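You operate a simulated robot arm through the tools that you are given. There is no shell and no other tool. Be economical: measure what you need, move in short steps, check, and stop when the job is done.

You run a simulated robot arm. Do the job below in one go: nothing can be reset, and whatever is moved stays where it is left.

JOB
Move the soaked steel comb to the rack and top the tank up.
Fine: basket up to unload, then down; disinfectant from the jug to within half a centimetre of the line, jug back. Where these are worked on the way, their far stop is far enough and under half their travel is too little: lift basket of the tank.

Only the result counts: the job must be done as asked and must still hold three seconds after the hand-in. Knocking over, shifting, dropping, spilling or breaking anything else fails it.

ROBOT AND FRAMES
A 6-joint arm with a two-finger parallel gripper, fixed in place. Base frame: the origin is at the foot of the arm, x ahead of it, y to its left, z up; the work surface is at about z = 762. Units: mm, rad, N and s.
With the tool pointing down near the work surface it reaches from about 360 to 840 mm from the base axis. Its first joint turns from -2.007 to 2.007 rad. Payload 4.2 kg.
The TCP is the grasp point between the finger pads, 23 mm short of the fingertips. In the tool frame z runs along the fingers and y along their closing line. The gripper opens to 94 mm. The fingers are 38 mm wide and 10 mm thick; the gripper's body (54 by 96 mm) begins 39 mm behind the TCP.
Orientation is that of the tool frame in the base frame, as a unit quaternion [w, x, y, z]. With the fingers straight down and closing along the base's y, the tool's x points along the base's -x, its y along +y and its z along -z.

CONTROLS
- The arm moves only by the tool step_arm. Its argument "motion" is a list of rows, each a list of 7 numbers: the turn, a rotation vector about the tool's x, y, z in rad, then the shift along the tool's x, y, z in m, then the finger opening in m, from 0 to 0.094. In form: [[ax, ay, az, tx, ty, tz, grip], ...]. A call has 1 to 8 rows; each row is the pose to reach, as a shift and turn from the pose commanded when the call began, along the tool's axes at that moment. Each row takes 0.2 s and may step no farther than 50 mm and 0.15 rad from the row before; otherwise, or with a gripper value out of range, the whole call is refused. A pose out of reach is approached as far as the arm can. The call stops where the force on the tool passes 70 N (or 10 N more than at its start, if that is more) or the arm is blocked; 0.2 s more then pass. Each finger travels about 108 mm/s and halts on what it meets, pressing with about 35 N; the grip force reading is that of the motor and also rises with nothing between the fingers. The clock runs only during rows and for 0.2 s after the last one: add rows that repeat a pose to give the fingers time. It gives the time, the measured TCP pose, the force on the tool (base axes), the opening and the grip force at its end, in the units of the frame above (readings bear some noise), with the torque about the TCP (base axes, N m) and any sound that the robot's microphone picked up.
- Cameras (640 x 400 px; columns grow to the right, rows downward): "scene" is fixed at [399.5, -499.3, 1524.1]; the picture's right is [0.89, -0.46, 0.00], its down [-0.36, -0.69, -0.62] and it looks along [0.29, 0.55, -0.78] (base axes); focal length 215 px, centre (320, 200). "wrist" rides on the gripper at [86, 16, -74] in the tool frame; the picture's right is [-0.18, 0.98, 0.00], its down [-0.58, -0.11, -0.81] and it looks along [-0.79, -0.15, 0.59] (tool axes); focal length 243 px, centre (320, 200). There is no depth. A picture from a camera that has moved, and an enlarged one, comes with that camera's place and axes in the base frame and with its lens.
- camera(camera): a new picture of that camera. No time passes.
- raise_lower(by): slides the trunk up (or, below 0, down) by that many mm; the arm rides with it, the base frame stays. It gives what a move gives, with no picture.
- inspect(camera, box): a new picture of the part [left, top, right, bottom] of that camera's present view, enlarged. No time passes.
- hand_in(): hands the job in; it is judged then, once.

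Go step by step. Nothing tells you positions but the pictures and the camera data: compare them with the known pose of the tool, close in by small moves and look again before you grip or let go. The budget is 120 turns and 76 pictures, counting those below and the enlarged ones. Unless the task says otherwise, let go and move clear before handing in, and close with one line.

The tools are called after "Request:" by a JSON object that holds its "op" and its "data". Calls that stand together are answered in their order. step_arm: Moves the arm, as the interface text tells. Its arguments: {"type":"object","properties":{"motion":{"type":"array","items":{"type":"array","items":{"type":"number"}}}},"required":["motion"]} The other tools are called the same way: raise_lower (by) slides the trunk up or down; camera (camera) takes a picture; inspect (camera, box) takes an enlarged picture of a part of a camera's view; hand_in () hands the job in.

At the start:

```text
time: 0.0
ee_pos: [494.3, 94.9, 1271.3]
tcp_rot: [-0.001, 0.0, 1.0, -0.001]
ft_force: [1.1, 0.8, 1.2]
moment: [-0.04, -0.01, 0.02]
width: 94.1
gripper_force: 0.1
trunk travel left (down, up): [-800.0, 190.0]
```

scene: 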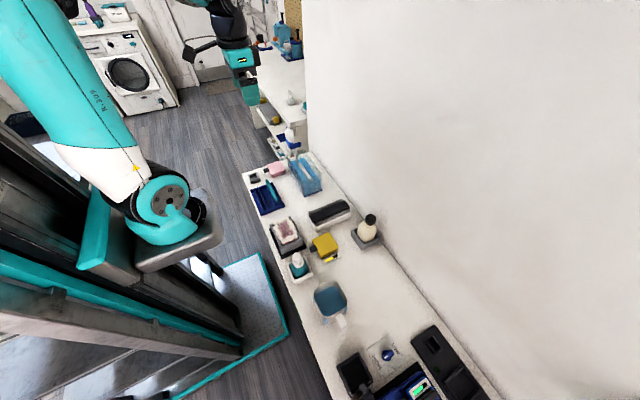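
wrist: 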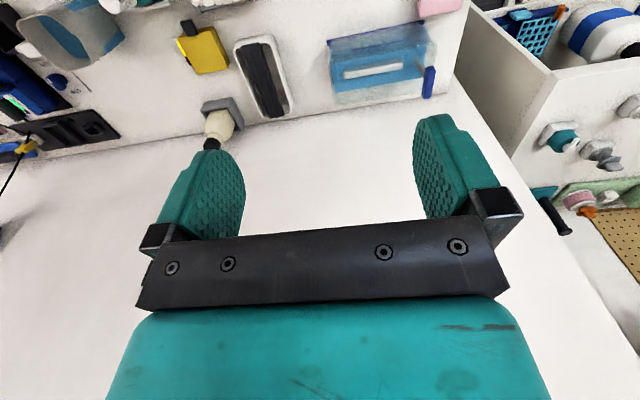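

I see a counter with a blue tank, a jug and several other items; I need enlarged views to identify them.

Request:
{"op": "inspect", "data": {"camera": "scene", "box": [230, 140, 390, 240]}}

Request:
{"op": "inspect", "data": {"camera": "scene", "box": [260, 200, 420, 300]}}

Request:
{"op": "inspect", "data": {"camera": "scene", "box": [320, 300, 480, 400]}}

Request:
{"op": "inspect", "data": {"camera": "wrist", "box": [320, 0, 480, 100]}}

```text
4.00 times, centred on (310, 190) of scene
camera zoom: at [399.5, -499.3, 1524.1], right [0.89, -0.46, 0.0], down [-0.36, -0.69, -0.62], along [0.29, 0.55, -0.78], focal length 860 px, centre (360, 240)
```

zoom: 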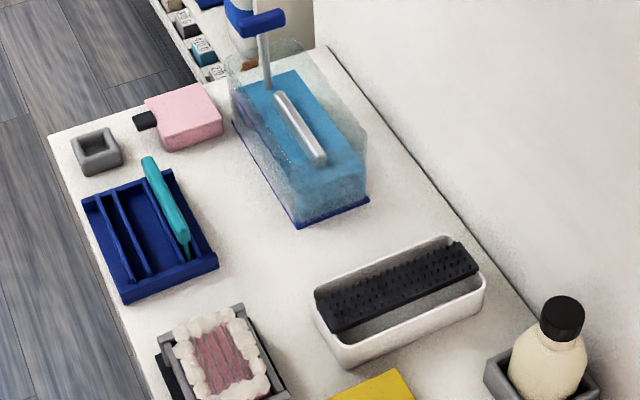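

```text
4.00 times, centred on (340, 250) of scene
camera zoom: at [399.5, -499.3, 1524.1], right [0.89, -0.46, 0.0], down [-0.36, -0.69, -0.62], along [0.29, 0.55, -0.78], focal length 860 px, centre (240, 0)
```

zoom: 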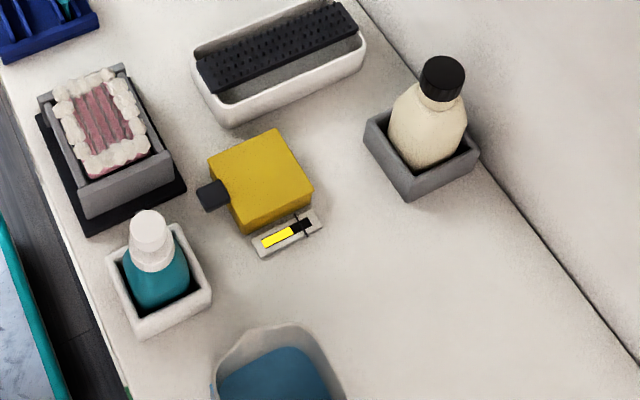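

```text
4.00 times, centred on (400, 350) of scene
camera zoom: at [399.5, -499.3, 1524.1], right [0.89, -0.46, 0.0], down [-0.36, -0.69, -0.62], along [0.29, 0.55, -0.78], focal length 860 px, centre (0, -400)
```

zoom: 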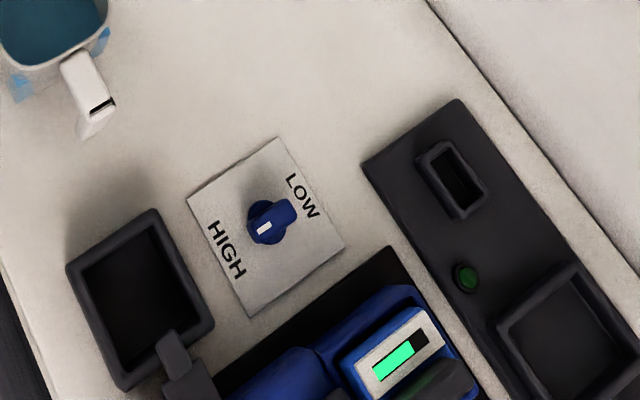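

```text
4.00 times, centred on (400, 50) of wrist
camera zoom: at [407.0, 111.5, 1346.3], right [0.18, 0.98, 0.0], down [0.58, -0.11, 0.81], along [0.79, -0.15, -0.59], focal length 970 px, centre (0, 800)
```

zoom: 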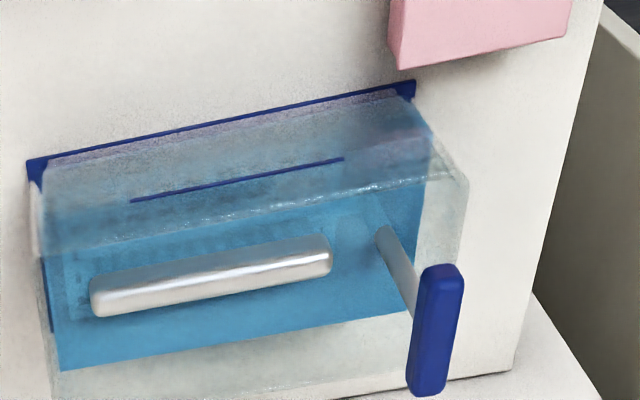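

The tank is at about x 625–719, y 85–280, with its lift handle near (665, 261, 916) and the comb near (675, 174, 815). The navy rack is at about x 416–526, y 75–215, and the jug near (515, -345). I'll lower the trunk and look closer.

Request:
{"op": "raise_lower", "data": {"by": -180}}

Request:
{"op": "camera", "data": {"camera": "wrist"}}

```text
time: 2.0
ee_pos: [493.7, 95.8, 1092.0]
tcp_rot: [-0.001, -0.001, 1.0, 0.001]
ft_force: [0.3, -0.4, -0.1]
moment: [-0.01, -0.01, 0.04]
width: 93.8
gripper_force: 0.0
trunk travel left (down, up): [-620.0, 370.0]
```

```text
69 pictures are left
camera wrist: at [407.0, 111.5, 1166.3], right [0.18, 0.98, 0.0], down [0.58, -0.11, 0.81], along [0.79, -0.15, -0.59], focal length 243 px, centre (320, 200)
```

wrist: 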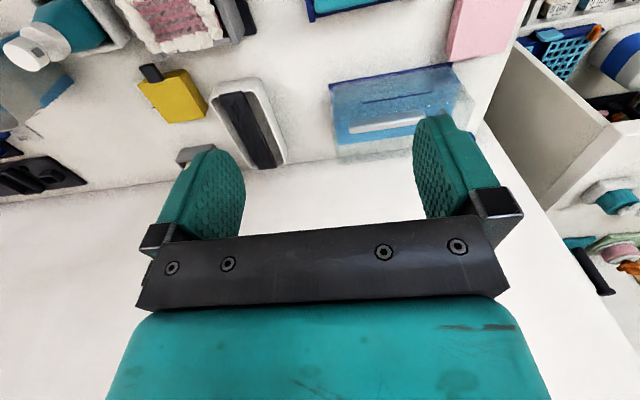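

The tank is in view between the fingers. I'll zoom in on it and on the rack.

Request:
{"op": "inspect", "data": {"camera": "wrist", "box": [310, 40, 490, 165]}}

Request:
{"op": "inspect", "data": {"camera": "scene", "box": [246, 170, 290, 220]}}

Request:
{"op": "inspect", "data": {"camera": "scene", "box": [282, 140, 330, 202]}}

Request:
{"op": "inspect", "data": {"camera": "scene", "box": [300, 270, 364, 340]}}

```text
3.20 times, centred on (400, 102) of wrist
camera zoom: at [407.0, 111.5, 1166.3], right [0.18, 0.98, 0.0], down [0.58, -0.11, 0.81], along [0.79, -0.15, -0.59], focal length 776 px, centre (64, 512)
```

zoom: 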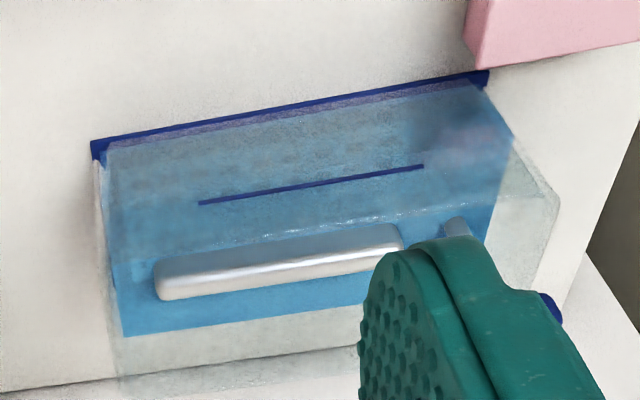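

```text
8.00 times, centred on (268, 195) of scene
camera zoom: at [399.5, -499.3, 1524.1], right [0.89, -0.46, 0.0], down [-0.36, -0.69, -0.62], along [0.29, 0.55, -0.78], focal length 1720 px, centre (736, 240)
```

zoom: 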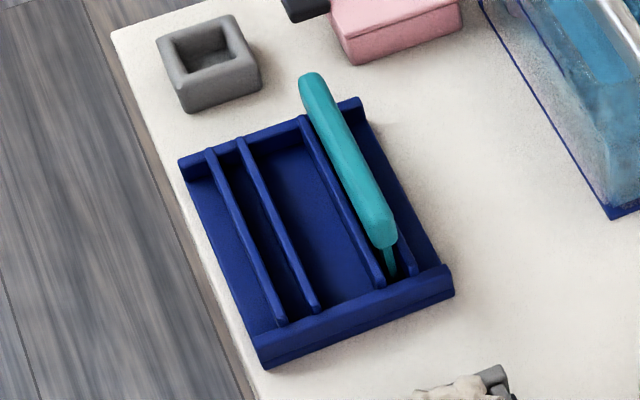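

```text
6.45 times, centred on (306, 171) of scene
camera zoom: at [399.5, -499.3, 1524.1], right [0.89, -0.46, 0.0], down [-0.36, -0.69, -0.62], along [0.29, 0.55, -0.78], focal length 1387 px, centre (410, 387)
```

zoom: 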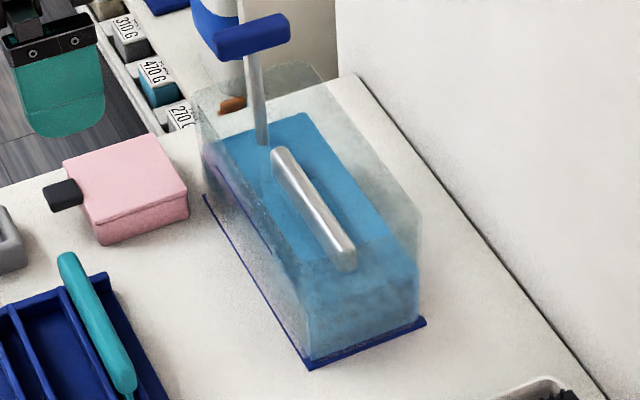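

```text
5.71 times, centred on (332, 305) of scene
camera zoom: at [399.5, -499.3, 1524.1], right [0.89, -0.46, 0.0], down [-0.36, -0.69, -0.62], along [0.29, 0.55, -0.78], focal length 1229 px, centre (251, -400)
```

zoom: 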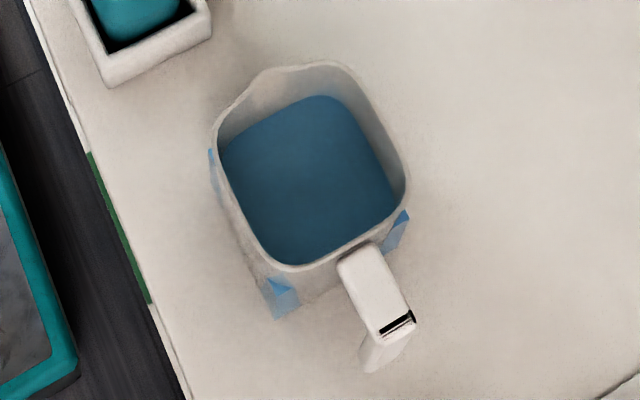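

I need the waterline and the mark more precisely, so I'll zoom in further.

Request:
{"op": "inspect", "data": {"camera": "scene", "box": [292, 160, 316, 200]}}

Request:
{"op": "step_arm", "data": {"motion": [[0, 0, 0, 0, 0.04, 0.04, 0.094], [0, 0, 0, 0, 0.08, 0.08, 0.094], [0, 0, 0, 0, 0.12, 0.11, 0.094], [0, 0, 0, 0, 0.16, 0.13, 0.094]]}}

Request:
{"op": "camera", "data": {"camera": "wrist"}}

```text
10.00 times, centred on (304, 180) of scene
camera zoom: at [399.5, -499.3, 1524.1], right [0.89, -0.46, 0.0], down [-0.36, -0.69, -0.62], along [0.29, 0.55, -0.78], focal length 2150 px, centre (480, 400)
```

zoom: 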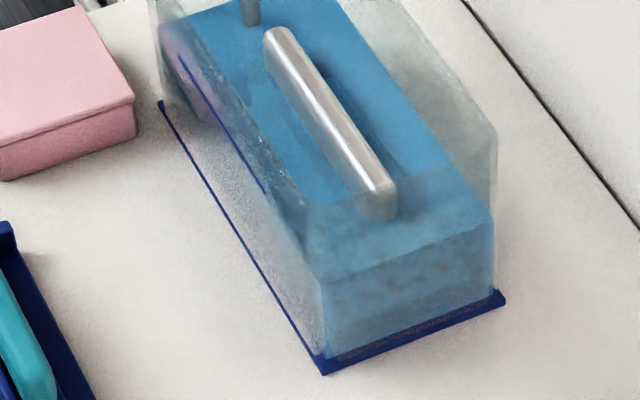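

```text
refused: row 1 steps farther than a row can; nothing moved
```

```text
63 pictures are left
camera wrist: at [407.0, 111.5, 1166.3], right [0.18, 0.98, 0.0], down [0.58, -0.11, 0.81], along [0.79, -0.15, -0.59], focal length 243 px, centre (320, 200)
```

wrist: 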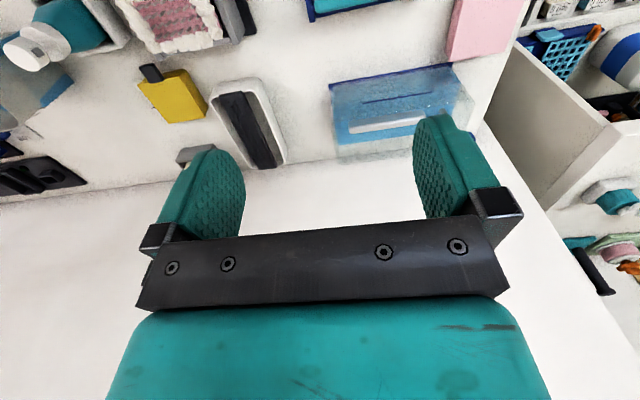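

The waterline is at about z 813 and the mark at about z 824. I'll move above the lift handle, stopping short of it so I can look.

Request:
{"op": "step_arm", "data": {"motion": [[0, 0, 0, -0.02, 0.04, 0.0, 0.094], [0, 0, 0, -0.04, 0.08, 0.0, 0.094], [0, 0, 0, -0.06, 0.12, 0.0, 0.094], [0, 0, 0, -0.08, 0.16, 0.0, 0.094], [0, 0, 0, -0.12, 0.166, 0.025, 0.094], [0, 0, 0, -0.15, 0.166, 0.06, 0.094], [0, 0, 0, -0.17, 0.166, 0.1, 0.094]]}}

Request:
{"op": "camera", "data": {"camera": "wrist"}}

Request:
{"op": "inspect", "data": {"camera": "scene", "box": [270, 120, 334, 200]}}

```text
time: 3.6
ee_pos: [662.3, 260.0, 992.3]
tcp_rot: [0.001, 0.001, 1.0, 0.001]
ft_force: [-0.1, 0.0, 0.6]
moment: [0.01, -0.02, -0.02]
width: 93.9
gripper_force: 0.1
trunk travel left (down, up): [-620.0, 370.0]
```

```text
62 pictures are left
camera wrist: at [576.3, 276.1, 1065.4], right [0.19, 0.98, 0.0], down [0.58, -0.11, 0.81], along [0.79, -0.15, -0.59], focal length 243 px, centre (320, 200)
```

wrist: 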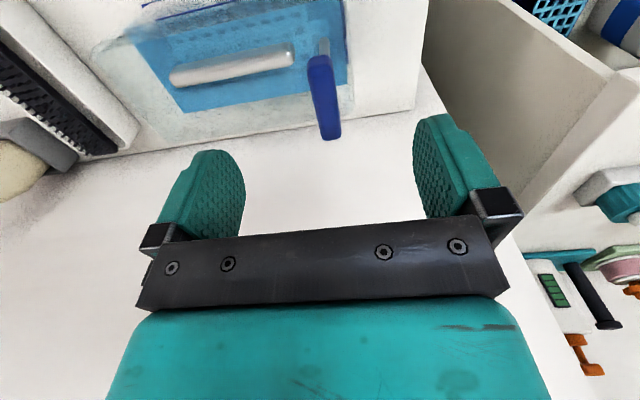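

```text
5.00 times, centred on (302, 160) of scene
camera zoom: at [399.5, -499.3, 1524.1], right [0.89, -0.46, 0.0], down [-0.36, -0.69, -0.62], along [0.29, 0.55, -0.78], focal length 1075 px, centre (410, 400)
```

zoom: 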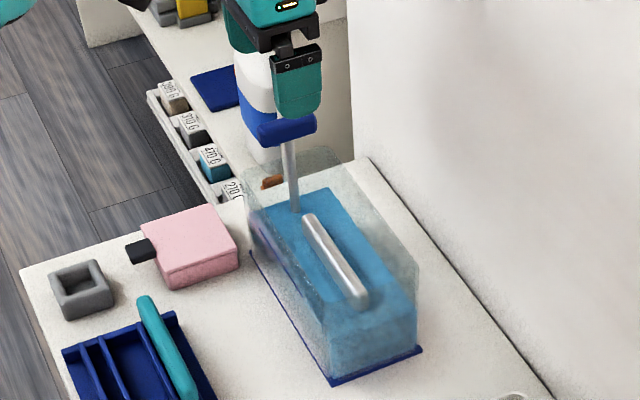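

The handle lies below the gripper at (664, 262). I'll descend to it and close.

Request:
{"op": "step_arm", "data": {"motion": [[0, 0, 0, -0.001, 0.002, 0.035, 0.06], [0, 0, 0, -0.002, 0.002, 0.06, 0.06], [0, 0, 0, -0.002, 0.002, 0.074, 0.06]]}}

Request:
{"op": "camera", "data": {"camera": "wrist"}}

```text
time: 4.4
ee_pos: [666.1, 263.4, 916.7]
tcp_rot: [-0.001, 0.0, 1.0, 0.0]
ft_force: [0.5, -1.2, 0.9]
moment: [0.0, 0.0, 0.0]
width: 60.1
gripper_force: 0.1
trunk travel left (down, up): [-620.0, 370.0]
```

```text
60 pictures are left
camera wrist: at [578.5, 279.2, 990.3], right [0.18, 0.98, 0.0], down [0.58, -0.11, 0.81], along [0.79, -0.15, -0.59], focal length 243 px, centre (320, 200)
```

wrist: 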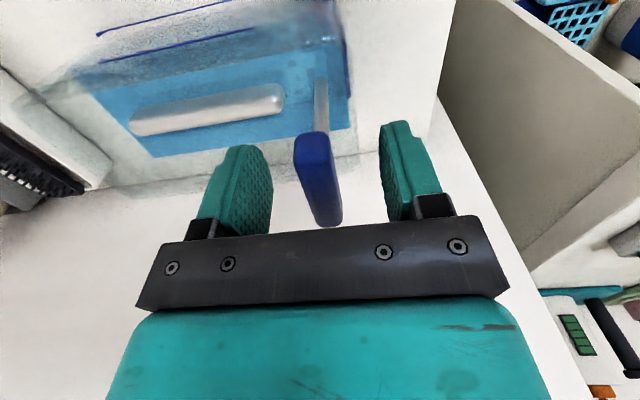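

The bar is centred between the fingers, so I'll close on it.

Request:
{"op": "step_arm", "data": {"motion": [[0, 0, 0, 0, 0, 0, 0.03], [0, 0, 0, 0, 0, 0, 0.0], [0, 0, 0, 0, 0, 0, 0.0], [0, 0, 0, 0, 0, 0, 0.0]]}}

Request:
{"op": "step_arm", "data": {"motion": [[0, 0, 0, 0, 0, -0.01, 0.0], [0, 0, 0, 0, 0, -0.02, 0.0], [0, 0, 0, 0, 0, -0.03, 0.0]]}}

Request:
{"op": "camera", "data": {"camera": "wrist"}}

```text
time: 5.4
ee_pos: [664.6, 262.2, 917.3]
tcp_rot: [0.0, 0.001, 1.0, 0.0]
ft_force: [0.1, -1.0, -2.4]
moment: [0.0, -0.45, 0.13]
width: 16.0
gripper_force: 44.9
trunk travel left (down, up): [-620.0, 370.0]
```

```text
time: 6.2
ee_pos: [665.5, 263.4, 946.4]
tcp_rot: [-0.001, 0.001, 1.0, 0.0]
ft_force: [-3.1, -3.5, -4.6]
moment: [0.05, -0.37, 0.12]
width: 15.7
gripper_force: 44.7
trunk travel left (down, up): [-620.0, 370.0]
```

```text
59 pictures are left
camera wrist: at [578.6, 279.2, 1021.1], right [0.18, 0.98, 0.0], down [0.58, -0.11, 0.81], along [0.79, -0.15, -0.59], focal length 243 px, centre (320, 200)
```

wrist: 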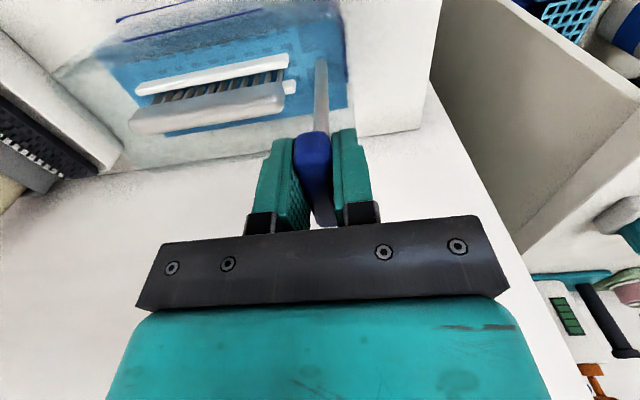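

The basket is rising freely with the comb in it, so I'll continue upward to its stop.

Request:
{"op": "step_arm", "data": {"motion": [[0, 0, 0, 0, 0, -0.01, 0.0], [0, 0, 0, 0, 0, -0.02, 0.0], [0, 0, 0, 0, 0, -0.03, 0.0], [0, 0, 0, 0, 0, -0.04, 0.0], [0, 0, 0, 0, 0, -0.05, 0.0], [0, 0, 0, 0, 0, -0.06, 0.0]]}}

Request:
{"op": "camera", "data": {"camera": "wrist"}}

Request:
{"op": "inspect", "data": {"camera": "scene", "box": [270, 120, 334, 200]}}

```text
time: 7.6
ee_pos: [666.3, 262.5, 1004.7]
tcp_rot: [-0.002, 0.0, 1.0, -0.002]
ft_force: [0.3, -8.0, -38.4]
moment: [0.71, -0.17, 0.45]
width: 16.3
gripper_force: 44.8
trunk travel left (down, up): [-620.0, 370.0]
```

```text
58 pictures are left
camera wrist: at [579.6, 279.4, 1078.6], right [0.18, 0.98, 0.0], down [0.59, -0.11, 0.8], along [0.79, -0.15, -0.6], focal length 243 px, centre (320, 200)
```

wrist: 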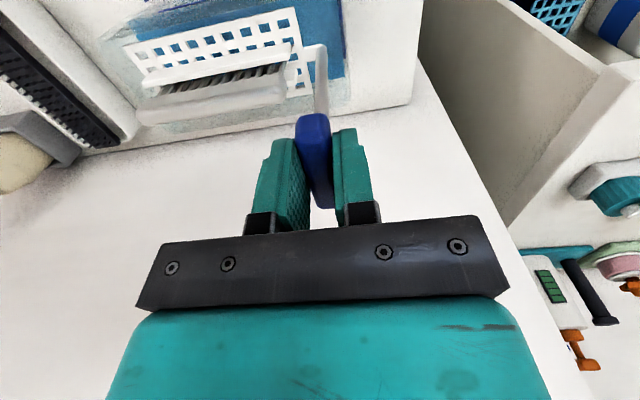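

```text
5.00 times, centred on (302, 160) of scene
camera zoom: at [399.5, -499.3, 1524.1], right [0.89, -0.46, 0.0], down [-0.36, -0.69, -0.62], along [0.29, 0.55, -0.78], focal length 1075 px, centre (410, 400)
```

zoom: 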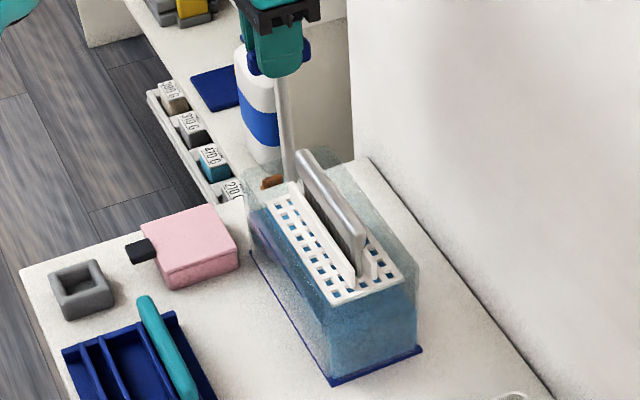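

The basket is at its stop and the comb stands upright on it. I'll release the handle gently and see whether it stays up.

Request:
{"op": "step_arm", "data": {"motion": [[0, 0, 0, 0, 0, 0.001, 0.01], [0, 0, 0, 0, 0, 0.001, 0.03], [0, 0, 0, 0, 0, 0.001, 0.05], [0, 0, 0, 0, 0, 0.001, 0.05]]}}

Request:
{"op": "inspect", "data": {"camera": "scene", "box": [270, 120, 334, 200]}}

Request:
{"op": "inspect", "data": {"camera": "wrist", "box": [100, 0, 360, 160]}}

```text
time: 8.6
ee_pos: [664.7, 262.7, 1007.5]
tcp_rot: [0.0, 0.001, 1.0, 0.0]
ft_force: [0.6, 0.4, 0.3]
moment: [-0.01, -0.02, 0.0]
width: 50.0
gripper_force: 0.0
trunk travel left (down, up): [-620.0, 370.0]
```

```text
5.00 times, centred on (302, 160) of scene
camera zoom: at [399.5, -499.3, 1524.1], right [0.89, -0.46, 0.0], down [-0.36, -0.69, -0.62], along [0.29, 0.55, -0.78], focal length 1075 px, centre (410, 400)
```

zoom: 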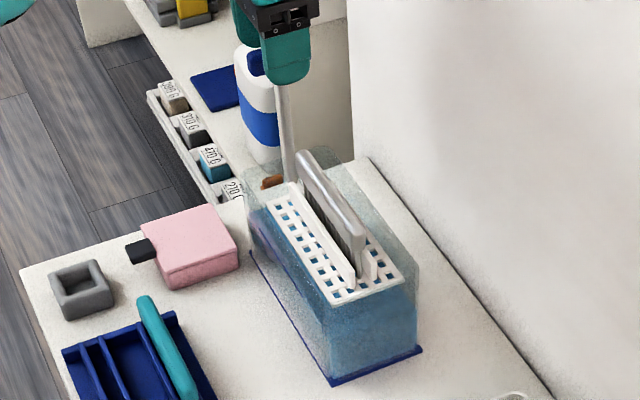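

```text
2.46 times, centred on (230, 80) of wrist
camera zoom: at [578.7, 279.4, 1081.6], right [0.18, 0.98, 0.0], down [0.58, -0.11, 0.81], along [0.79, -0.15, -0.59], focal length 597 px, centre (542, 495)
```

zoom: 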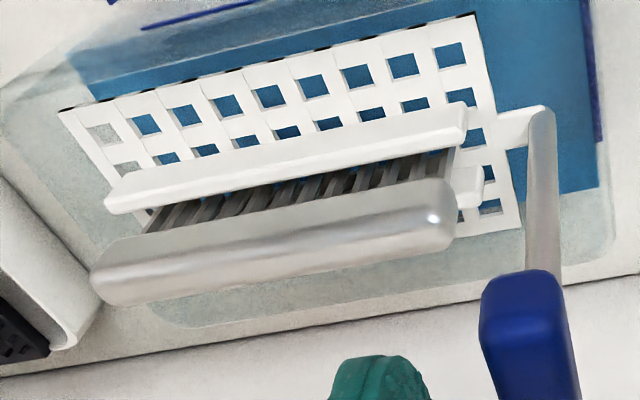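

The basket stays up. The comb spine runs along y near (672, 170, 900), so I'll rise clear and turn the gripper -90° over it, with the camera on the -y side.

Request:
{"op": "step_arm", "data": {"motion": [[0, 0, 0, 0, 0, -0.035, 0.06], [0, 0, 0, 0, 0, -0.07, 0.06], [0, 0, -0.15, 0, -0.015, -0.07, 0.06], [0, 0, -0.3, 0, -0.03, -0.07, 0.06], [0, 0, -0.45, -0.002, -0.045, -0.07, 0.06], [0, 0, -0.6, -0.004, -0.06, -0.07, 0.06], [0, 0, -0.75, -0.006, -0.075, -0.07, 0.06], [0, 0, -0.9, -0.007, -0.09, -0.07, 0.06]]}}

Request:
{"op": "step_arm", "data": {"motion": [[0, 0, -0.14, 0, 0, 0, 0.06], [0, 0, -0.28, 0, 0, 0, 0.06], [0, 0, -0.42, 0, 0, 0, 0.06], [0, 0, -0.56, 0, 0, 0, 0.06], [0, 0, -0.6708, 0, 0, 0, 0.06]]}}

Request:
{"op": "camera", "data": {"camera": "wrist"}}

```text
time: 10.4
ee_pos: [672.6, 174.4, 1077.7]
tcp_rot: [0.0, -0.436, 0.9, 0.0]
ft_force: [-0.7, -0.4, -0.8]
moment: [-0.01, 0.04, 0.02]
width: 60.1
gripper_force: 0.0
trunk travel left (down, up): [-620.0, 370.0]
```

```text
time: 11.6
ee_pos: [672.0, 172.7, 1077.3]
tcp_rot: [0.0, 0.708, -0.707, 0.0]
ft_force: [0.2, -0.7, 0.3]
moment: [0.02, 0.02, -0.01]
width: 60.1
gripper_force: 0.1
trunk travel left (down, up): [-620.0, 370.0]
```

```text
54 pictures are left
camera wrist: at [656.4, 86.5, 1151.6], right [-0.98, 0.18, 0.0], down [0.11, 0.58, 0.81], along [0.15, 0.79, -0.59], focal length 243 px, centre (320, 200)
```

wrist: 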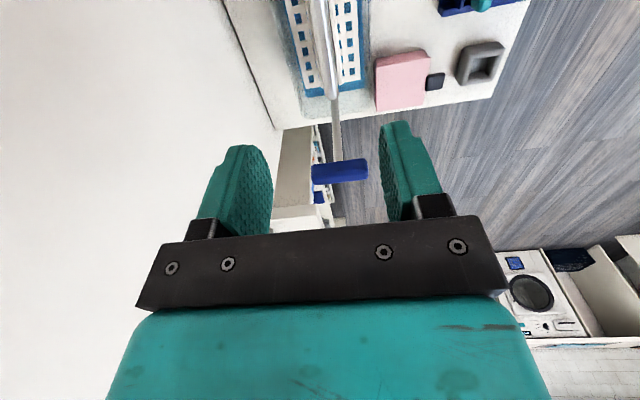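

The comb lines up with the gripper at x ≈ 671. I'll descend part way and check.

Request:
{"op": "step_arm", "data": {"motion": [[0, 0, 0, 0, 0, 0.04, 0.06], [0, 0, 0, 0, 0, 0.08, 0.06], [0, 0, 0, 0, 0, 0.115, 0.06], [0, 0, 0, 0, 0, 0.135, 0.06]]}}

Request:
{"op": "camera", "data": {"camera": "wrist"}}

Request:
{"op": "inspect", "data": {"camera": "scene", "box": [280, 130, 328, 190]}}

```text
time: 12.6
ee_pos: [671.2, 172.8, 942.1]
tcp_rot: [0.0, -0.707, 0.707, 0.0]
ft_force: [-0.4, -0.1, 0.1]
moment: [0.01, 0.0, -0.02]
width: 60.1
gripper_force: 0.0
trunk travel left (down, up): [-620.0, 370.0]
```

```text
53 pictures are left
camera wrist: at [655.4, 86.8, 1015.6], right [-0.98, 0.18, 0.0], down [0.11, 0.58, 0.81], along [0.15, 0.79, -0.59], focal length 243 px, centre (320, 200)
```

wrist: 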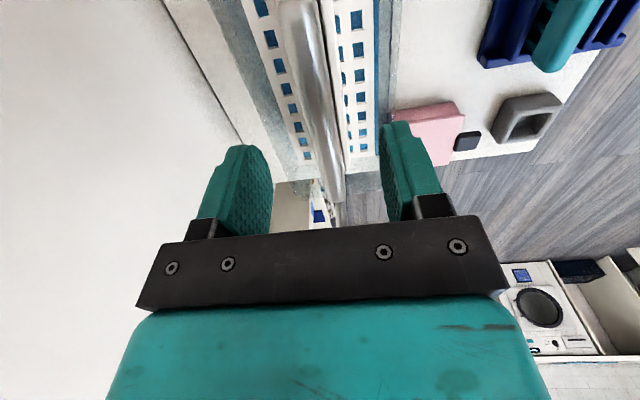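

```text
6.67 times, centred on (304, 160) of scene
camera zoom: at [399.5, -499.3, 1524.1], right [0.89, -0.46, 0.0], down [-0.36, -0.69, -0.62], along [0.29, 0.55, -0.78], focal length 1434 px, centre (427, 467)
```

zoom: 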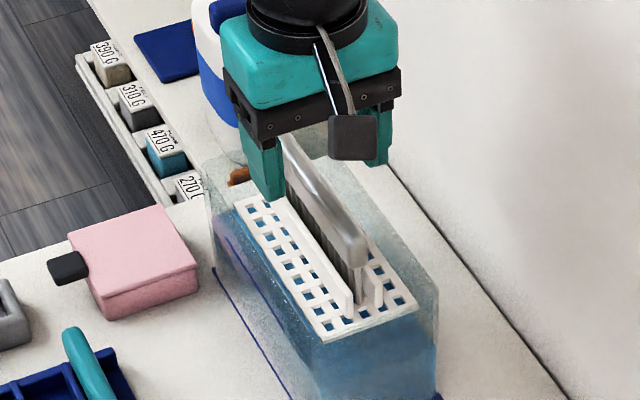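

The comb is between the fingers. I'll descend to z ≈ 913, so the fingertips stay above the guide posts, and look before gripping.

Request:
{"op": "step_arm", "data": {"motion": [[0, 0, 0, 0, -0.001, 0.015, 0.05], [0, 0, 0, 0, -0.001, 0.029, 0.04], [0, 0, 0, 0, -0.001, 0.029, 0.034]]}}

Request:
{"op": "inspect", "data": {"camera": "wrist", "box": [200, 0, 440, 240]}}

Request:
{"op": "inspect", "data": {"camera": "scene", "box": [288, 140, 328, 190]}}

```text
time: 13.4
ee_pos: [674.0, 171.0, 913.9]
tcp_rot: [0.0, -0.707, 0.707, 0.0]
ft_force: [0.1, 0.0, 0.1]
moment: [0.04, 0.02, 0.03]
width: 33.8
gripper_force: 0.0
trunk travel left (down, up): [-620.0, 370.0]
```

```text
1.67 times, centred on (320, 120) of wrist
camera zoom: at [657.3, 85.1, 987.4], right [-0.98, 0.18, 0.0], down [0.11, 0.58, 0.81], along [0.15, 0.79, -0.59], focal length 404 px, centre (320, 333)
```

zoom: 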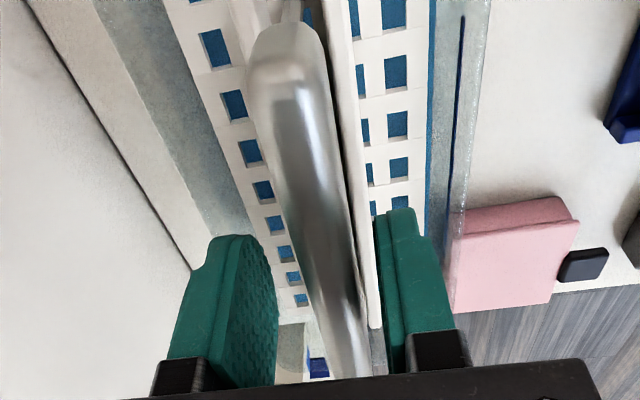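

```text
8.00 times, centred on (308, 165) of scene
camera zoom: at [399.5, -499.3, 1524.1], right [0.89, -0.46, 0.0], down [-0.36, -0.69, -0.62], along [0.29, 0.55, -0.78], focal length 1720 px, centre (416, 480)
```

zoom: 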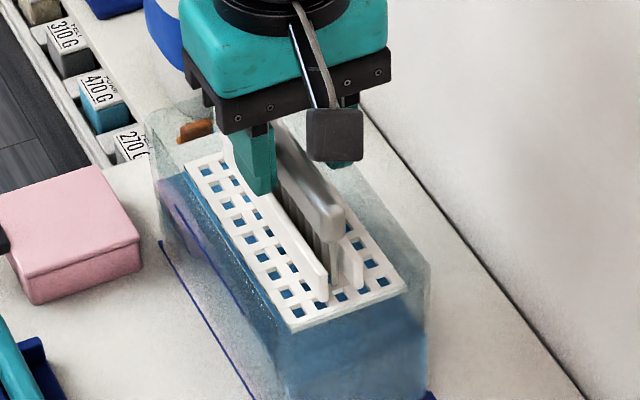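

Comb and fingers are aligned. I'll close on the spine.

Request:
{"op": "step_arm", "data": {"motion": [[0, 0, 0, 0, 0, 0, 0.02], [0, 0, 0, 0, 0, 0, 0.0], [0, 0, 0, 0, 0, 0, 0.0], [0, 0, 0, 0, 0, 0, 0.0]]}}

Request:
{"op": "inspect", "data": {"camera": "wrist", "box": [200, 0, 440, 240]}}

```text
time: 14.4
ee_pos: [673.1, 171.9, 913.2]
tcp_rot: [0.0, 0.707, -0.707, 0.0]
ft_force: [-3.2, -1.2, 0.6]
moment: [0.03, 0.17, -0.01]
width: 14.3
gripper_force: 34.9
trunk travel left (down, up): [-620.0, 370.0]
```

```text
1.67 times, centred on (320, 120) of wrist
camera zoom: at [657.0, 85.1, 987.5], right [-0.98, 0.18, 0.0], down [0.11, 0.58, 0.81], along [0.15, 0.79, -0.59], focal length 404 px, centre (320, 333)
```

zoom: 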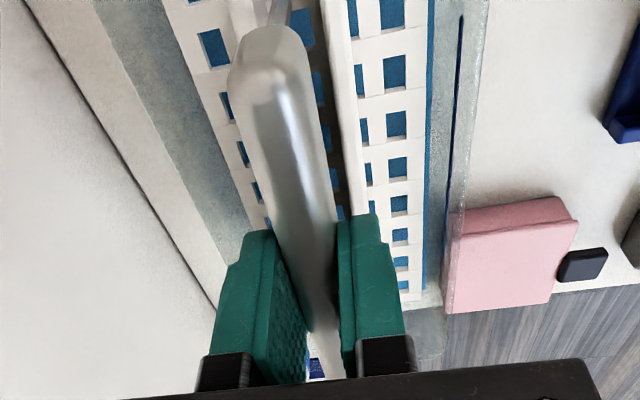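

The grip is on at 14 mm. I'll lift straight up.

Request:
{"op": "step_arm", "data": {"motion": [[0, 0, 0, 0, 0, -0.01, 0.0], [0, 0, 0, 0, 0, -0.025, 0.0], [0, 0, 0, 0, 0, -0.045, 0.0], [0, 0, 0, 0, 0, -0.075, 0.0], [0, 0, 0, 0, 0, -0.105, 0.0]]}}

Request:
{"op": "inspect", "data": {"camera": "scene", "box": [270, 110, 340, 190]}}

Request:
{"op": "camera", "data": {"camera": "wrist"}}

```text
time: 15.6
ee_pos: [673.8, 172.8, 1018.7]
tcp_rot: [0.001, -0.707, 0.707, 0.0]
ft_force: [0.1, 0.5, -1.1]
moment: [0.03, 0.01, 0.01]
width: 14.2
gripper_force: 35.1
trunk travel left (down, up): [-620.0, 370.0]
```

```text
5.00 times, centred on (305, 150) of scene
camera zoom: at [399.5, -499.3, 1524.1], right [0.89, -0.46, 0.0], down [-0.36, -0.69, -0.62], along [0.29, 0.55, -0.78], focal length 1075 px, centre (395, 450)
```

zoom: 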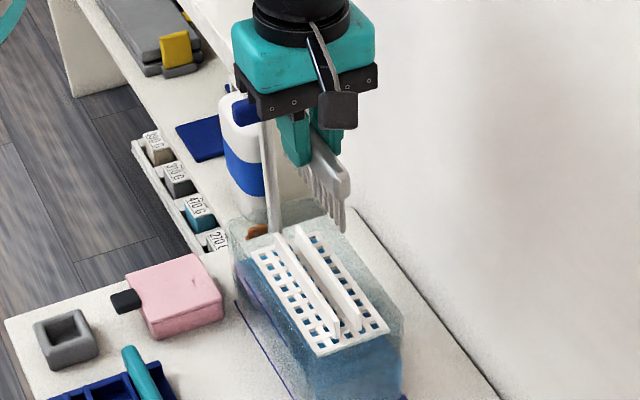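

```text
47 pictures are left
camera wrist: at [657.8, 86.6, 1092.2], right [-0.98, 0.18, 0.0], down [0.11, 0.58, 0.81], along [0.15, 0.79, -0.59], focal length 243 px, centre (320, 200)
```

wrist: 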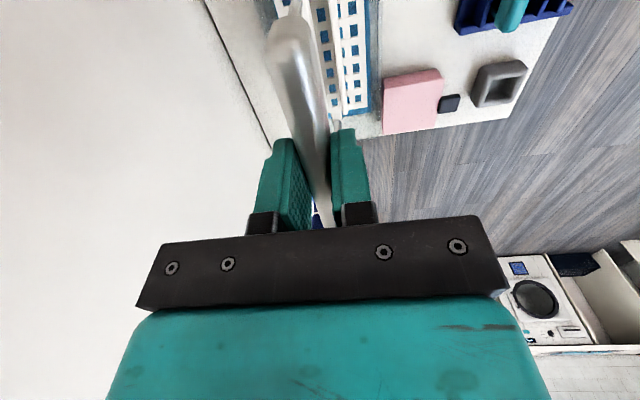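

The comb is held straight. I'll carry it level over the rack's free slot, near x ≈ 443, y ≈ 145.

Request:
{"op": "step_arm", "data": {"motion": [[0, 0, 0, 0.005, 0.046, 0, 0.0], [0, 0, 0, 0.01, 0.092, 0, 0.0], [0, 0, 0, 0.016, 0.138, 0, 0.0], [0, 0, 0, 0.022, 0.184, 0, 0.0], [0, 0, 0, 0.028, 0.231, 0, 0.0], [0, 0, 0, 0.028, 0.231, 0.04, 0.0], [0, 0, 0, 0.028, 0.231, 0.08, 0.0]]}}

Request:
{"op": "camera", "data": {"camera": "wrist"}}

Request:
{"op": "inspect", "data": {"camera": "scene", "box": [236, 140, 300, 220]}}

```text
time: 17.2
ee_pos: [442.9, 143.0, 939.4]
tcp_rot: [0.0, -0.707, 0.708, 0.0]
ft_force: [0.2, 0.2, -0.8]
moment: [0.02, 0.02, 0.0]
width: 14.4
gripper_force: 35.1
trunk travel left (down, up): [-620.0, 370.0]
```

```text
46 pictures are left
camera wrist: at [426.2, 56.9, 1013.2], right [-0.98, 0.19, 0.0], down [0.11, 0.58, 0.81], along [0.15, 0.79, -0.59], focal length 243 px, centre (320, 200)
```

wrist: 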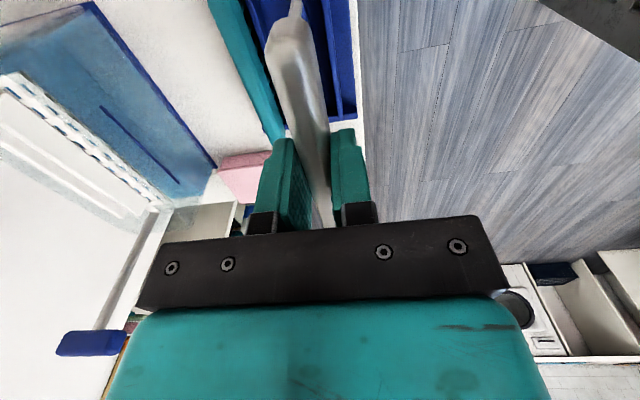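

```text
5.00 times, centred on (268, 180) of scene
camera zoom: at [399.5, -499.3, 1524.1], right [0.89, -0.46, 0.0], down [-0.36, -0.69, -0.62], along [0.29, 0.55, -0.78], focal length 1075 px, centre (580, 300)
```

zoom: 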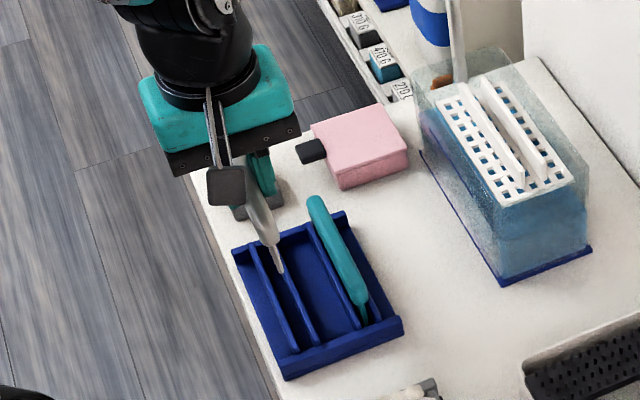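

The comb is above the left pair of dividers. I'll zoom in to measure the slot in relation to the comb.

Request:
{"op": "inspect", "data": {"camera": "wrist", "box": [230, 0, 390, 140]}}

Request:
{"op": "inspect", "data": {"camera": "scene", "box": [256, 180, 292, 220]}}

```text
2.86 times, centred on (310, 70) of wrist
camera zoom: at [426.2, 56.9, 1013.2], right [-0.98, 0.19, 0.0], down [0.11, 0.58, 0.81], along [0.15, 0.79, -0.59], focal length 693 px, centre (349, 571)
```

zoom: 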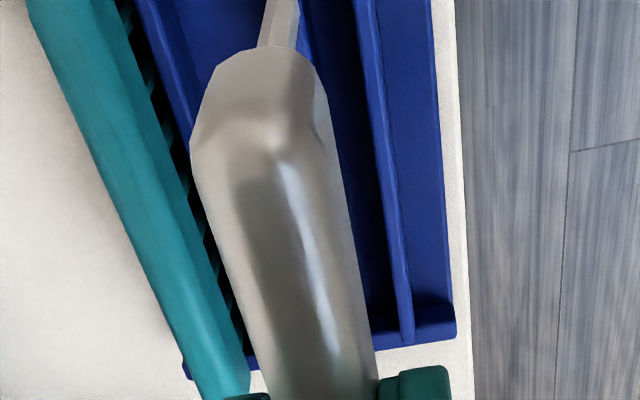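

```text
10.00 times, centred on (274, 200) of scene
camera zoom: at [399.5, -499.3, 1524.1], right [0.89, -0.46, 0.0], down [-0.36, -0.69, -0.62], along [0.29, 0.55, -0.78], focal length 2150 px, centre (780, 200)
```

zoom: 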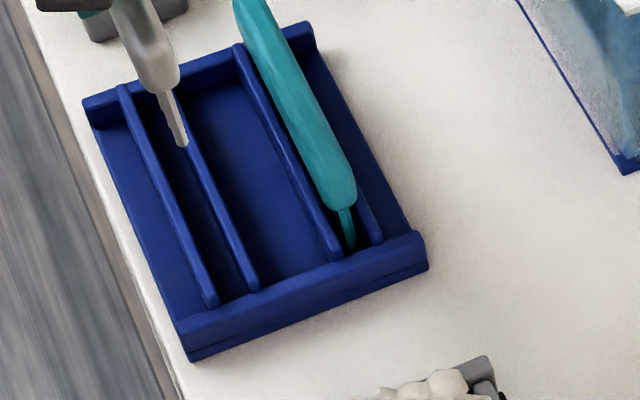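

The slot centre is at x ≈ 442.5 and the comb bottom is about 53 mm below the TCP, hanging vertically above the slot. I'll lower it part way in and check.

Request:
{"op": "step_arm", "data": {"motion": [[0, 0, 0, -0.002, 0, 0.03, 0.0], [0, 0, 0, -0.002, 0, 0.06, 0.0], [0, 0, 0, -0.002, 0, 0.085, 0.0]]}}

Request:
{"op": "inspect", "data": {"camera": "scene", "box": [256, 180, 292, 220]}}

Request:
{"op": "inspect", "data": {"camera": "wrist", "box": [230, 0, 390, 140]}}

```text
time: 18.0
ee_pos: [441.6, 146.8, 853.4]
tcp_rot: [0.0, -0.707, 0.708, 0.0]
ft_force: [0.2, -1.0, -1.2]
moment: [0.02, -0.01, -0.02]
width: 14.2
gripper_force: 35.1
trunk travel left (down, up): [-620.0, 370.0]
```

```text
10.00 times, centred on (274, 200) of scene
camera zoom: at [399.5, -499.3, 1524.1], right [0.89, -0.46, 0.0], down [-0.36, -0.69, -0.62], along [0.29, 0.55, -0.78], focal length 2150 px, centre (780, 200)
```

zoom: 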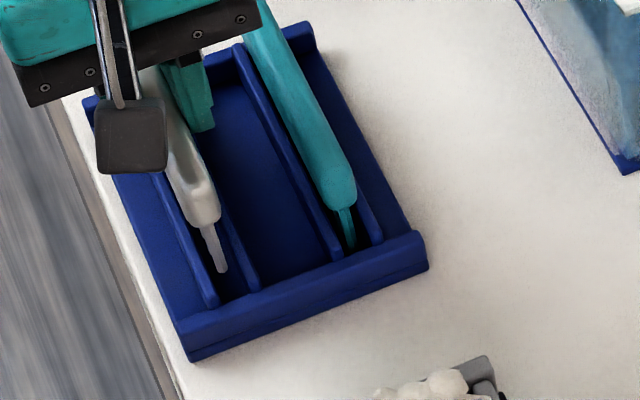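

```text
2.86 times, centred on (310, 70) of wrist
camera zoom: at [425.6, 60.9, 926.6], right [-0.98, 0.18, 0.0], down [0.11, 0.58, 0.81], along [0.15, 0.79, -0.59], focal length 693 px, centre (349, 571)
```

zoom: 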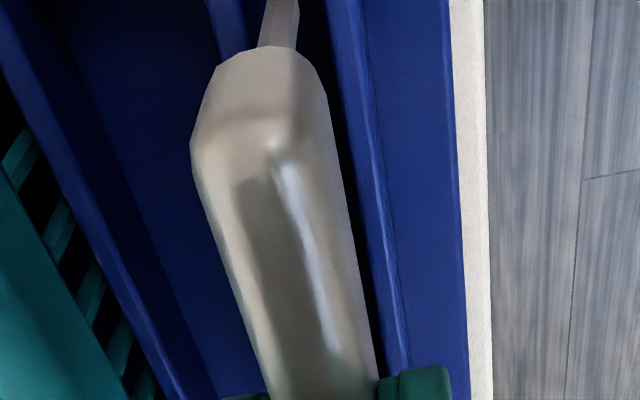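

The teeth are centred between the two dividers, so I'll continue down in small steps.

Request:
{"op": "step_arm", "data": {"motion": [[0, 0, 0, 0, 0, 0.01, 0.0], [0, 0, 0, 0, 0, 0.02, 0.0], [0, 0, 0, 0, 0, 0.026, 0.0], [0, 0, 0, 0, 0, 0.026, 0.0]]}}

Request:
{"op": "inspect", "data": {"camera": "scene", "box": [256, 180, 292, 220]}}

```text
time: 19.0
ee_pos: [442.2, 147.6, 828.1]
tcp_rot: [0.001, -0.706, 0.708, 0.0]
ft_force: [-2.3, -3.0, 26.9]
moment: [0.02, 0.1, 0.01]
width: 14.4
gripper_force: 35.8
trunk travel left (down, up): [-620.0, 370.0]
```

```text
10.00 times, centred on (274, 200) of scene
camera zoom: at [399.5, -499.3, 1524.1], right [0.89, -0.46, 0.0], down [-0.36, -0.69, -0.62], along [0.29, 0.55, -0.78], focal length 2150 px, centre (780, 200)
```

zoom: 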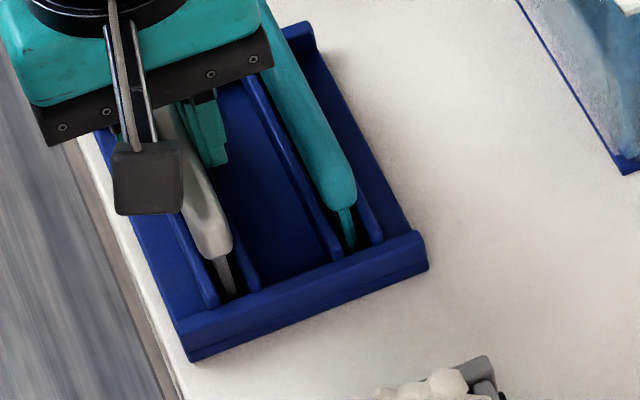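

The comb is standing on the slot floor with a 27 N contact force, seated like its teal neighbour. I'll relieve the pressure and open slowly.

Request:
{"op": "step_arm", "data": {"motion": [[0, 0, 0, 0, 0, -0.001, 0.005], [0, 0, 0, 0, 0, -0.001, 0.015], [0, 0, 0, 0, 0, -0.001, 0.025], [0, 0, 0, 0, 0, -0.001, 0.034], [0, 0, 0, 0, 0, -0.001, 0.034]]}}

Request:
{"op": "inspect", "data": {"camera": "wrist", "box": [200, 0, 440, 240]}}

```text
time: 20.2
ee_pos: [443.2, 146.7, 829.1]
tcp_rot: [0.0, 0.707, -0.707, 0.0]
ft_force: [1.1, -0.9, 0.0]
moment: [-0.01, 0.01, 0.01]
width: 34.1
gripper_force: 0.1
trunk travel left (down, up): [-620.0, 370.0]
```

```text
1.67 times, centred on (320, 120) of wrist
camera zoom: at [426.4, 61.0, 902.7], right [-0.98, 0.18, 0.0], down [0.11, 0.58, 0.81], along [0.15, 0.79, -0.59], focal length 404 px, centre (320, 333)
```

zoom: 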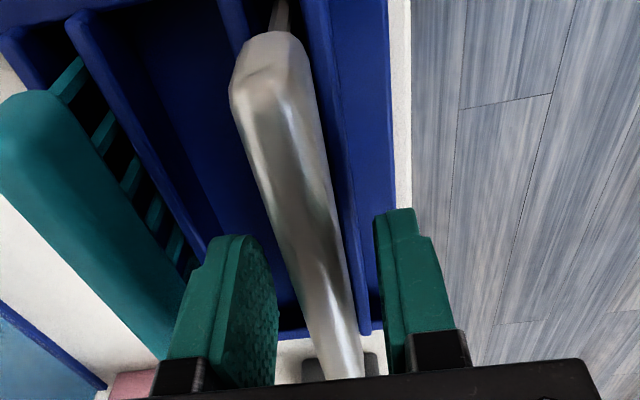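

The comb is free in its slot. I'll rise straight up, then go back to the lift handle.

Request:
{"op": "step_arm", "data": {"motion": [[0, 0, 0, 0, 0, -0.03, 0.034], [0, 0, 0, 0, 0, -0.07, 0.034], [0, 0, 0, 0, 0, -0.115, 0.034], [0, 0, 0, 0, 0, -0.16, 0.04], [0, 0, 0, 0, 0, -0.205, 0.05], [0, 0, 0, 0, 0, -0.25, 0.06]]}}

Request:
{"op": "inspect", "data": {"camera": "scene", "box": [246, 170, 306, 220]}}

Request:
{"op": "step_arm", "data": {"motion": [[0, 0, 0.14, -0.014, -0.027, 0, 0.06], [0, 0, 0.28, -0.028, -0.055, 0, 0.06], [0, 0, 0.42, -0.042, -0.083, 0, 0.06], [0, 0, 0.56, -0.056, -0.111, 0, 0.06], [0, 0, 0.7, -0.07, -0.139, 0, 0.06], [0, 0, 0.84, -0.084, -0.167, 0, 0.06], [0, 0, 0.98, -0.098, -0.195, 0, 0.06], [0, 0, 1.12, -0.115, -0.222, 0, 0.06]]}}

Request:
{"op": "step_arm", "data": {"motion": [[0, 0, 0.15, 0, 0, 0, 0.06], [0, 0, 0.3, 0, 0, 0, 0.06], [0, 0, 0.4508, 0, 0, 0, 0.06], [0, 0, 0.4508, 0, 0, 0, 0.06]]}}

Request:
{"op": "camera", "data": {"camera": "wrist"}}

```text
time: 21.6
ee_pos: [442.9, 149.0, 1077.5]
tcp_rot: [0.0, -0.707, 0.707, 0.001]
ft_force: [1.1, -0.5, -0.2]
moment: [-0.01, 0.01, -0.01]
width: 59.8
gripper_force: 0.0
trunk travel left (down, up): [-620.0, 370.0]
```

```text
8.00 times, centred on (276, 195) of scene
camera zoom: at [399.5, -499.3, 1524.1], right [0.89, -0.46, 0.0], down [-0.36, -0.69, -0.62], along [0.29, 0.55, -0.78], focal length 1720 px, centre (672, 240)
```

zoom: 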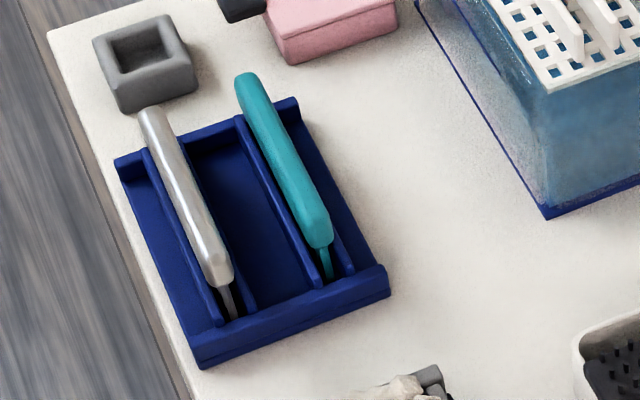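

```text
time: 23.4
ee_pos: [664.4, 261.0, 1079.6]
tcp_rot: [0.0, -0.222, 0.975, 0.0]
ft_force: [0.2, -0.5, 0.7]
moment: [-0.01, 0.0, 0.03]
width: 60.1
gripper_force: 0.1
trunk travel left (down, up): [-620.0, 370.0]
```

```text
time: 24.4
ee_pos: [664.7, 262.2, 1079.3]
tcp_rot: [0.0, 0.003, 1.0, 0.0]
ft_force: [0.0, 0.8, 0.1]
moment: [-0.01, 0.01, -0.01]
width: 59.8
gripper_force: 0.0
trunk travel left (down, up): [-620.0, 370.0]
```

```text
37 pictures are left
camera wrist: at [578.4, 278.3, 1152.7], right [0.19, 0.98, 0.0], down [0.58, -0.11, 0.81], along [0.79, -0.15, -0.59], focal length 243 px, centre (320, 200)
```

wrist: 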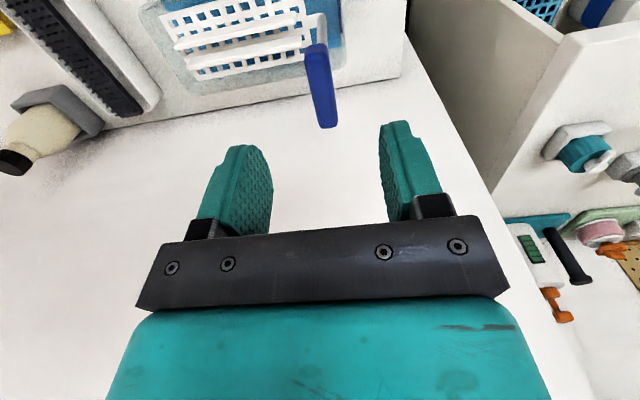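

The comb is seated in the rack next to the teal one. I'll descend on the handle, grip it, and lower the basket.

Request:
{"op": "step_arm", "data": {"motion": [[0, 0, 0, 0, 0.0, 0.04, 0.06], [0, 0, 0, 0, 0.0, 0.075, 0.06], [0, 0, 0, 0, 0, 0.075, 0.03], [0, 0, 0, 0, 0, 0.075, 0.0], [0, 0, 0, 0, 0, 0.075, 0.0], [0, 0, 0, 0, 0, 0.075, 0.0]]}}

Request:
{"op": "step_arm", "data": {"motion": [[0, 0, 0, 0, 0, 0.01, 0.0], [0, 0, 0, 0, 0, 0.022, 0.0], [0, 0, 0, 0, 0, 0.034, 0.0], [0, 0, 0, 0, 0, 0.046, 0.0], [0, 0, 0, 0, 0, 0.058, 0.0], [0, 0, 0, 0, 0, 0.07, 0.0], [0, 0, 0, 0, 0, 0.08, 0.0], [0, 0, 0, 0, 0, 0.088, 0.0]]}}

Request:
{"op": "inspect", "data": {"camera": "scene", "box": [270, 120, 334, 200]}}

```text
time: 25.8
ee_pos: [664.6, 262.8, 1003.8]
tcp_rot: [0.0, 0.0, 1.0, 0.001]
ft_force: [1.5, 6.1, -2.5]
moment: [0.09, -1.27, -0.04]
width: 15.8
gripper_force: 44.5
trunk travel left (down, up): [-620.0, 370.0]
```

```text
time: 27.6
ee_pos: [663.8, 261.6, 918.1]
tcp_rot: [0.003, 0.0, 1.0, 0.002]
ft_force: [4.1, 6.2, 37.3]
moment: [-0.18, 0.24, -0.03]
width: 15.7
gripper_force: 44.9
trunk travel left (down, up): [-620.0, 370.0]
```

```text
5.00 times, centred on (302, 160) of scene
camera zoom: at [399.5, -499.3, 1524.1], right [0.89, -0.46, 0.0], down [-0.36, -0.69, -0.62], along [0.29, 0.55, -0.78], focal length 1075 px, centre (410, 400)
```

zoom: 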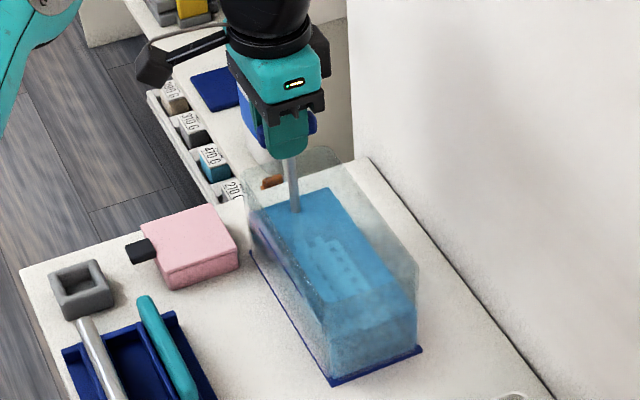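

The basket is back at its bottom stop. I'll release the handle, rise, and head toward the jug for a look from the spout side.

Request:
{"op": "step_arm", "data": {"motion": [[0, 0, 0, 0, 0, -0.001, 0.01], [0, 0, 0, 0, 0, -0.001, 0.03], [0, 0, 0, 0, 0, -0.001, 0.06], [0, 0, 0, 0, 0, -0.02, 0.06], [0, 0, 0, 0, 0, -0.06, 0.06], [0, 0, 0, 0, 0, -0.105, 0.06], [0, 0, 0, 0, 0, -0.15, 0.06]]}}

Request:
{"op": "step_arm", "data": {"motion": [[0, 0, 0.15, 0.02, -0.045, 0, 0.06], [0, 0, 0.3, 0.04, -0.09, 0, 0.06], [0, 0, 0.45, 0.06, -0.135, 0, 0.06], [0, 0, 0.6, 0.08, -0.18, 0, 0.06], [0, 0, 0.75, 0.1, -0.225, 0, 0.06], [0, 0, 0.9, 0.12, -0.27, 0, 0.06], [0, 0, 1.05, 0.14, -0.315, 0, 0.06], [0, 0, 1.2, 0.15, -0.36, 0, 0.06]]}}

Request:
{"op": "step_arm", "data": {"motion": [[0, 0, 0.12, 0, 0, 0, 0.06], [0, 0, 0.24, 0, 0, 0, 0.06], [0, 0, 0.3708, 0, 0, 0, 0.06], [0, 0, 0.3708, 0, 0, 0, 0.06]]}}

Request:
{"op": "camera", "data": {"camera": "wrist"}}

```text
time: 29.2
ee_pos: [665.1, 261.4, 1063.7]
tcp_rot: [0.001, -0.001, 1.0, 0.0]
ft_force: [0.3, 0.9, -0.1]
moment: [0.02, 0.03, 0.03]
width: 60.0
gripper_force: 0.0
trunk travel left (down, up): [-620.0, 370.0]
```

```text
time: 31.0
ee_pos: [515.6, -96.5, 1064.5]
tcp_rot: [0.0, 0.566, 0.825, 0.0]
ft_force: [0.7, -0.5, -0.6]
moment: [-0.01, -0.01, -0.01]
width: 60.0
gripper_force: 0.1
trunk travel left (down, up): [-620.0, 370.0]
```

```text
time: 32.0
ee_pos: [513.5, -96.8, 1066.4]
tcp_rot: [0.0, 0.707, 0.707, 0.0]
ft_force: [0.7, 0.8, 0.3]
moment: [0.03, -0.01, 0.02]
width: 59.8
gripper_force: 0.1
trunk travel left (down, up): [-620.0, 370.0]
```

```text
35 pictures are left
camera wrist: at [530.5, -10.6, 1139.2], right [0.98, -0.19, 0.0], down [-0.11, -0.58, 0.81], along [-0.15, -0.79, -0.59], focal length 243 px, centre (320, 200)
```

wrist: 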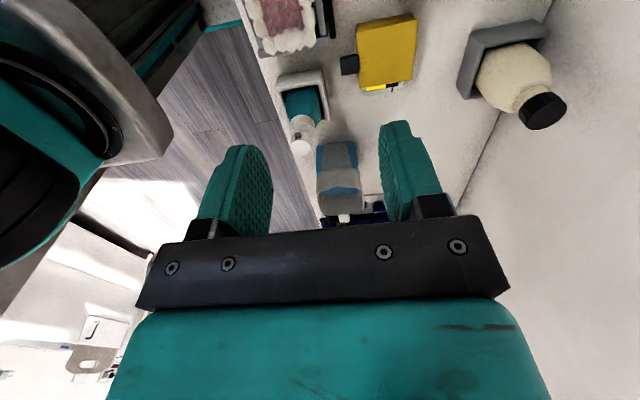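

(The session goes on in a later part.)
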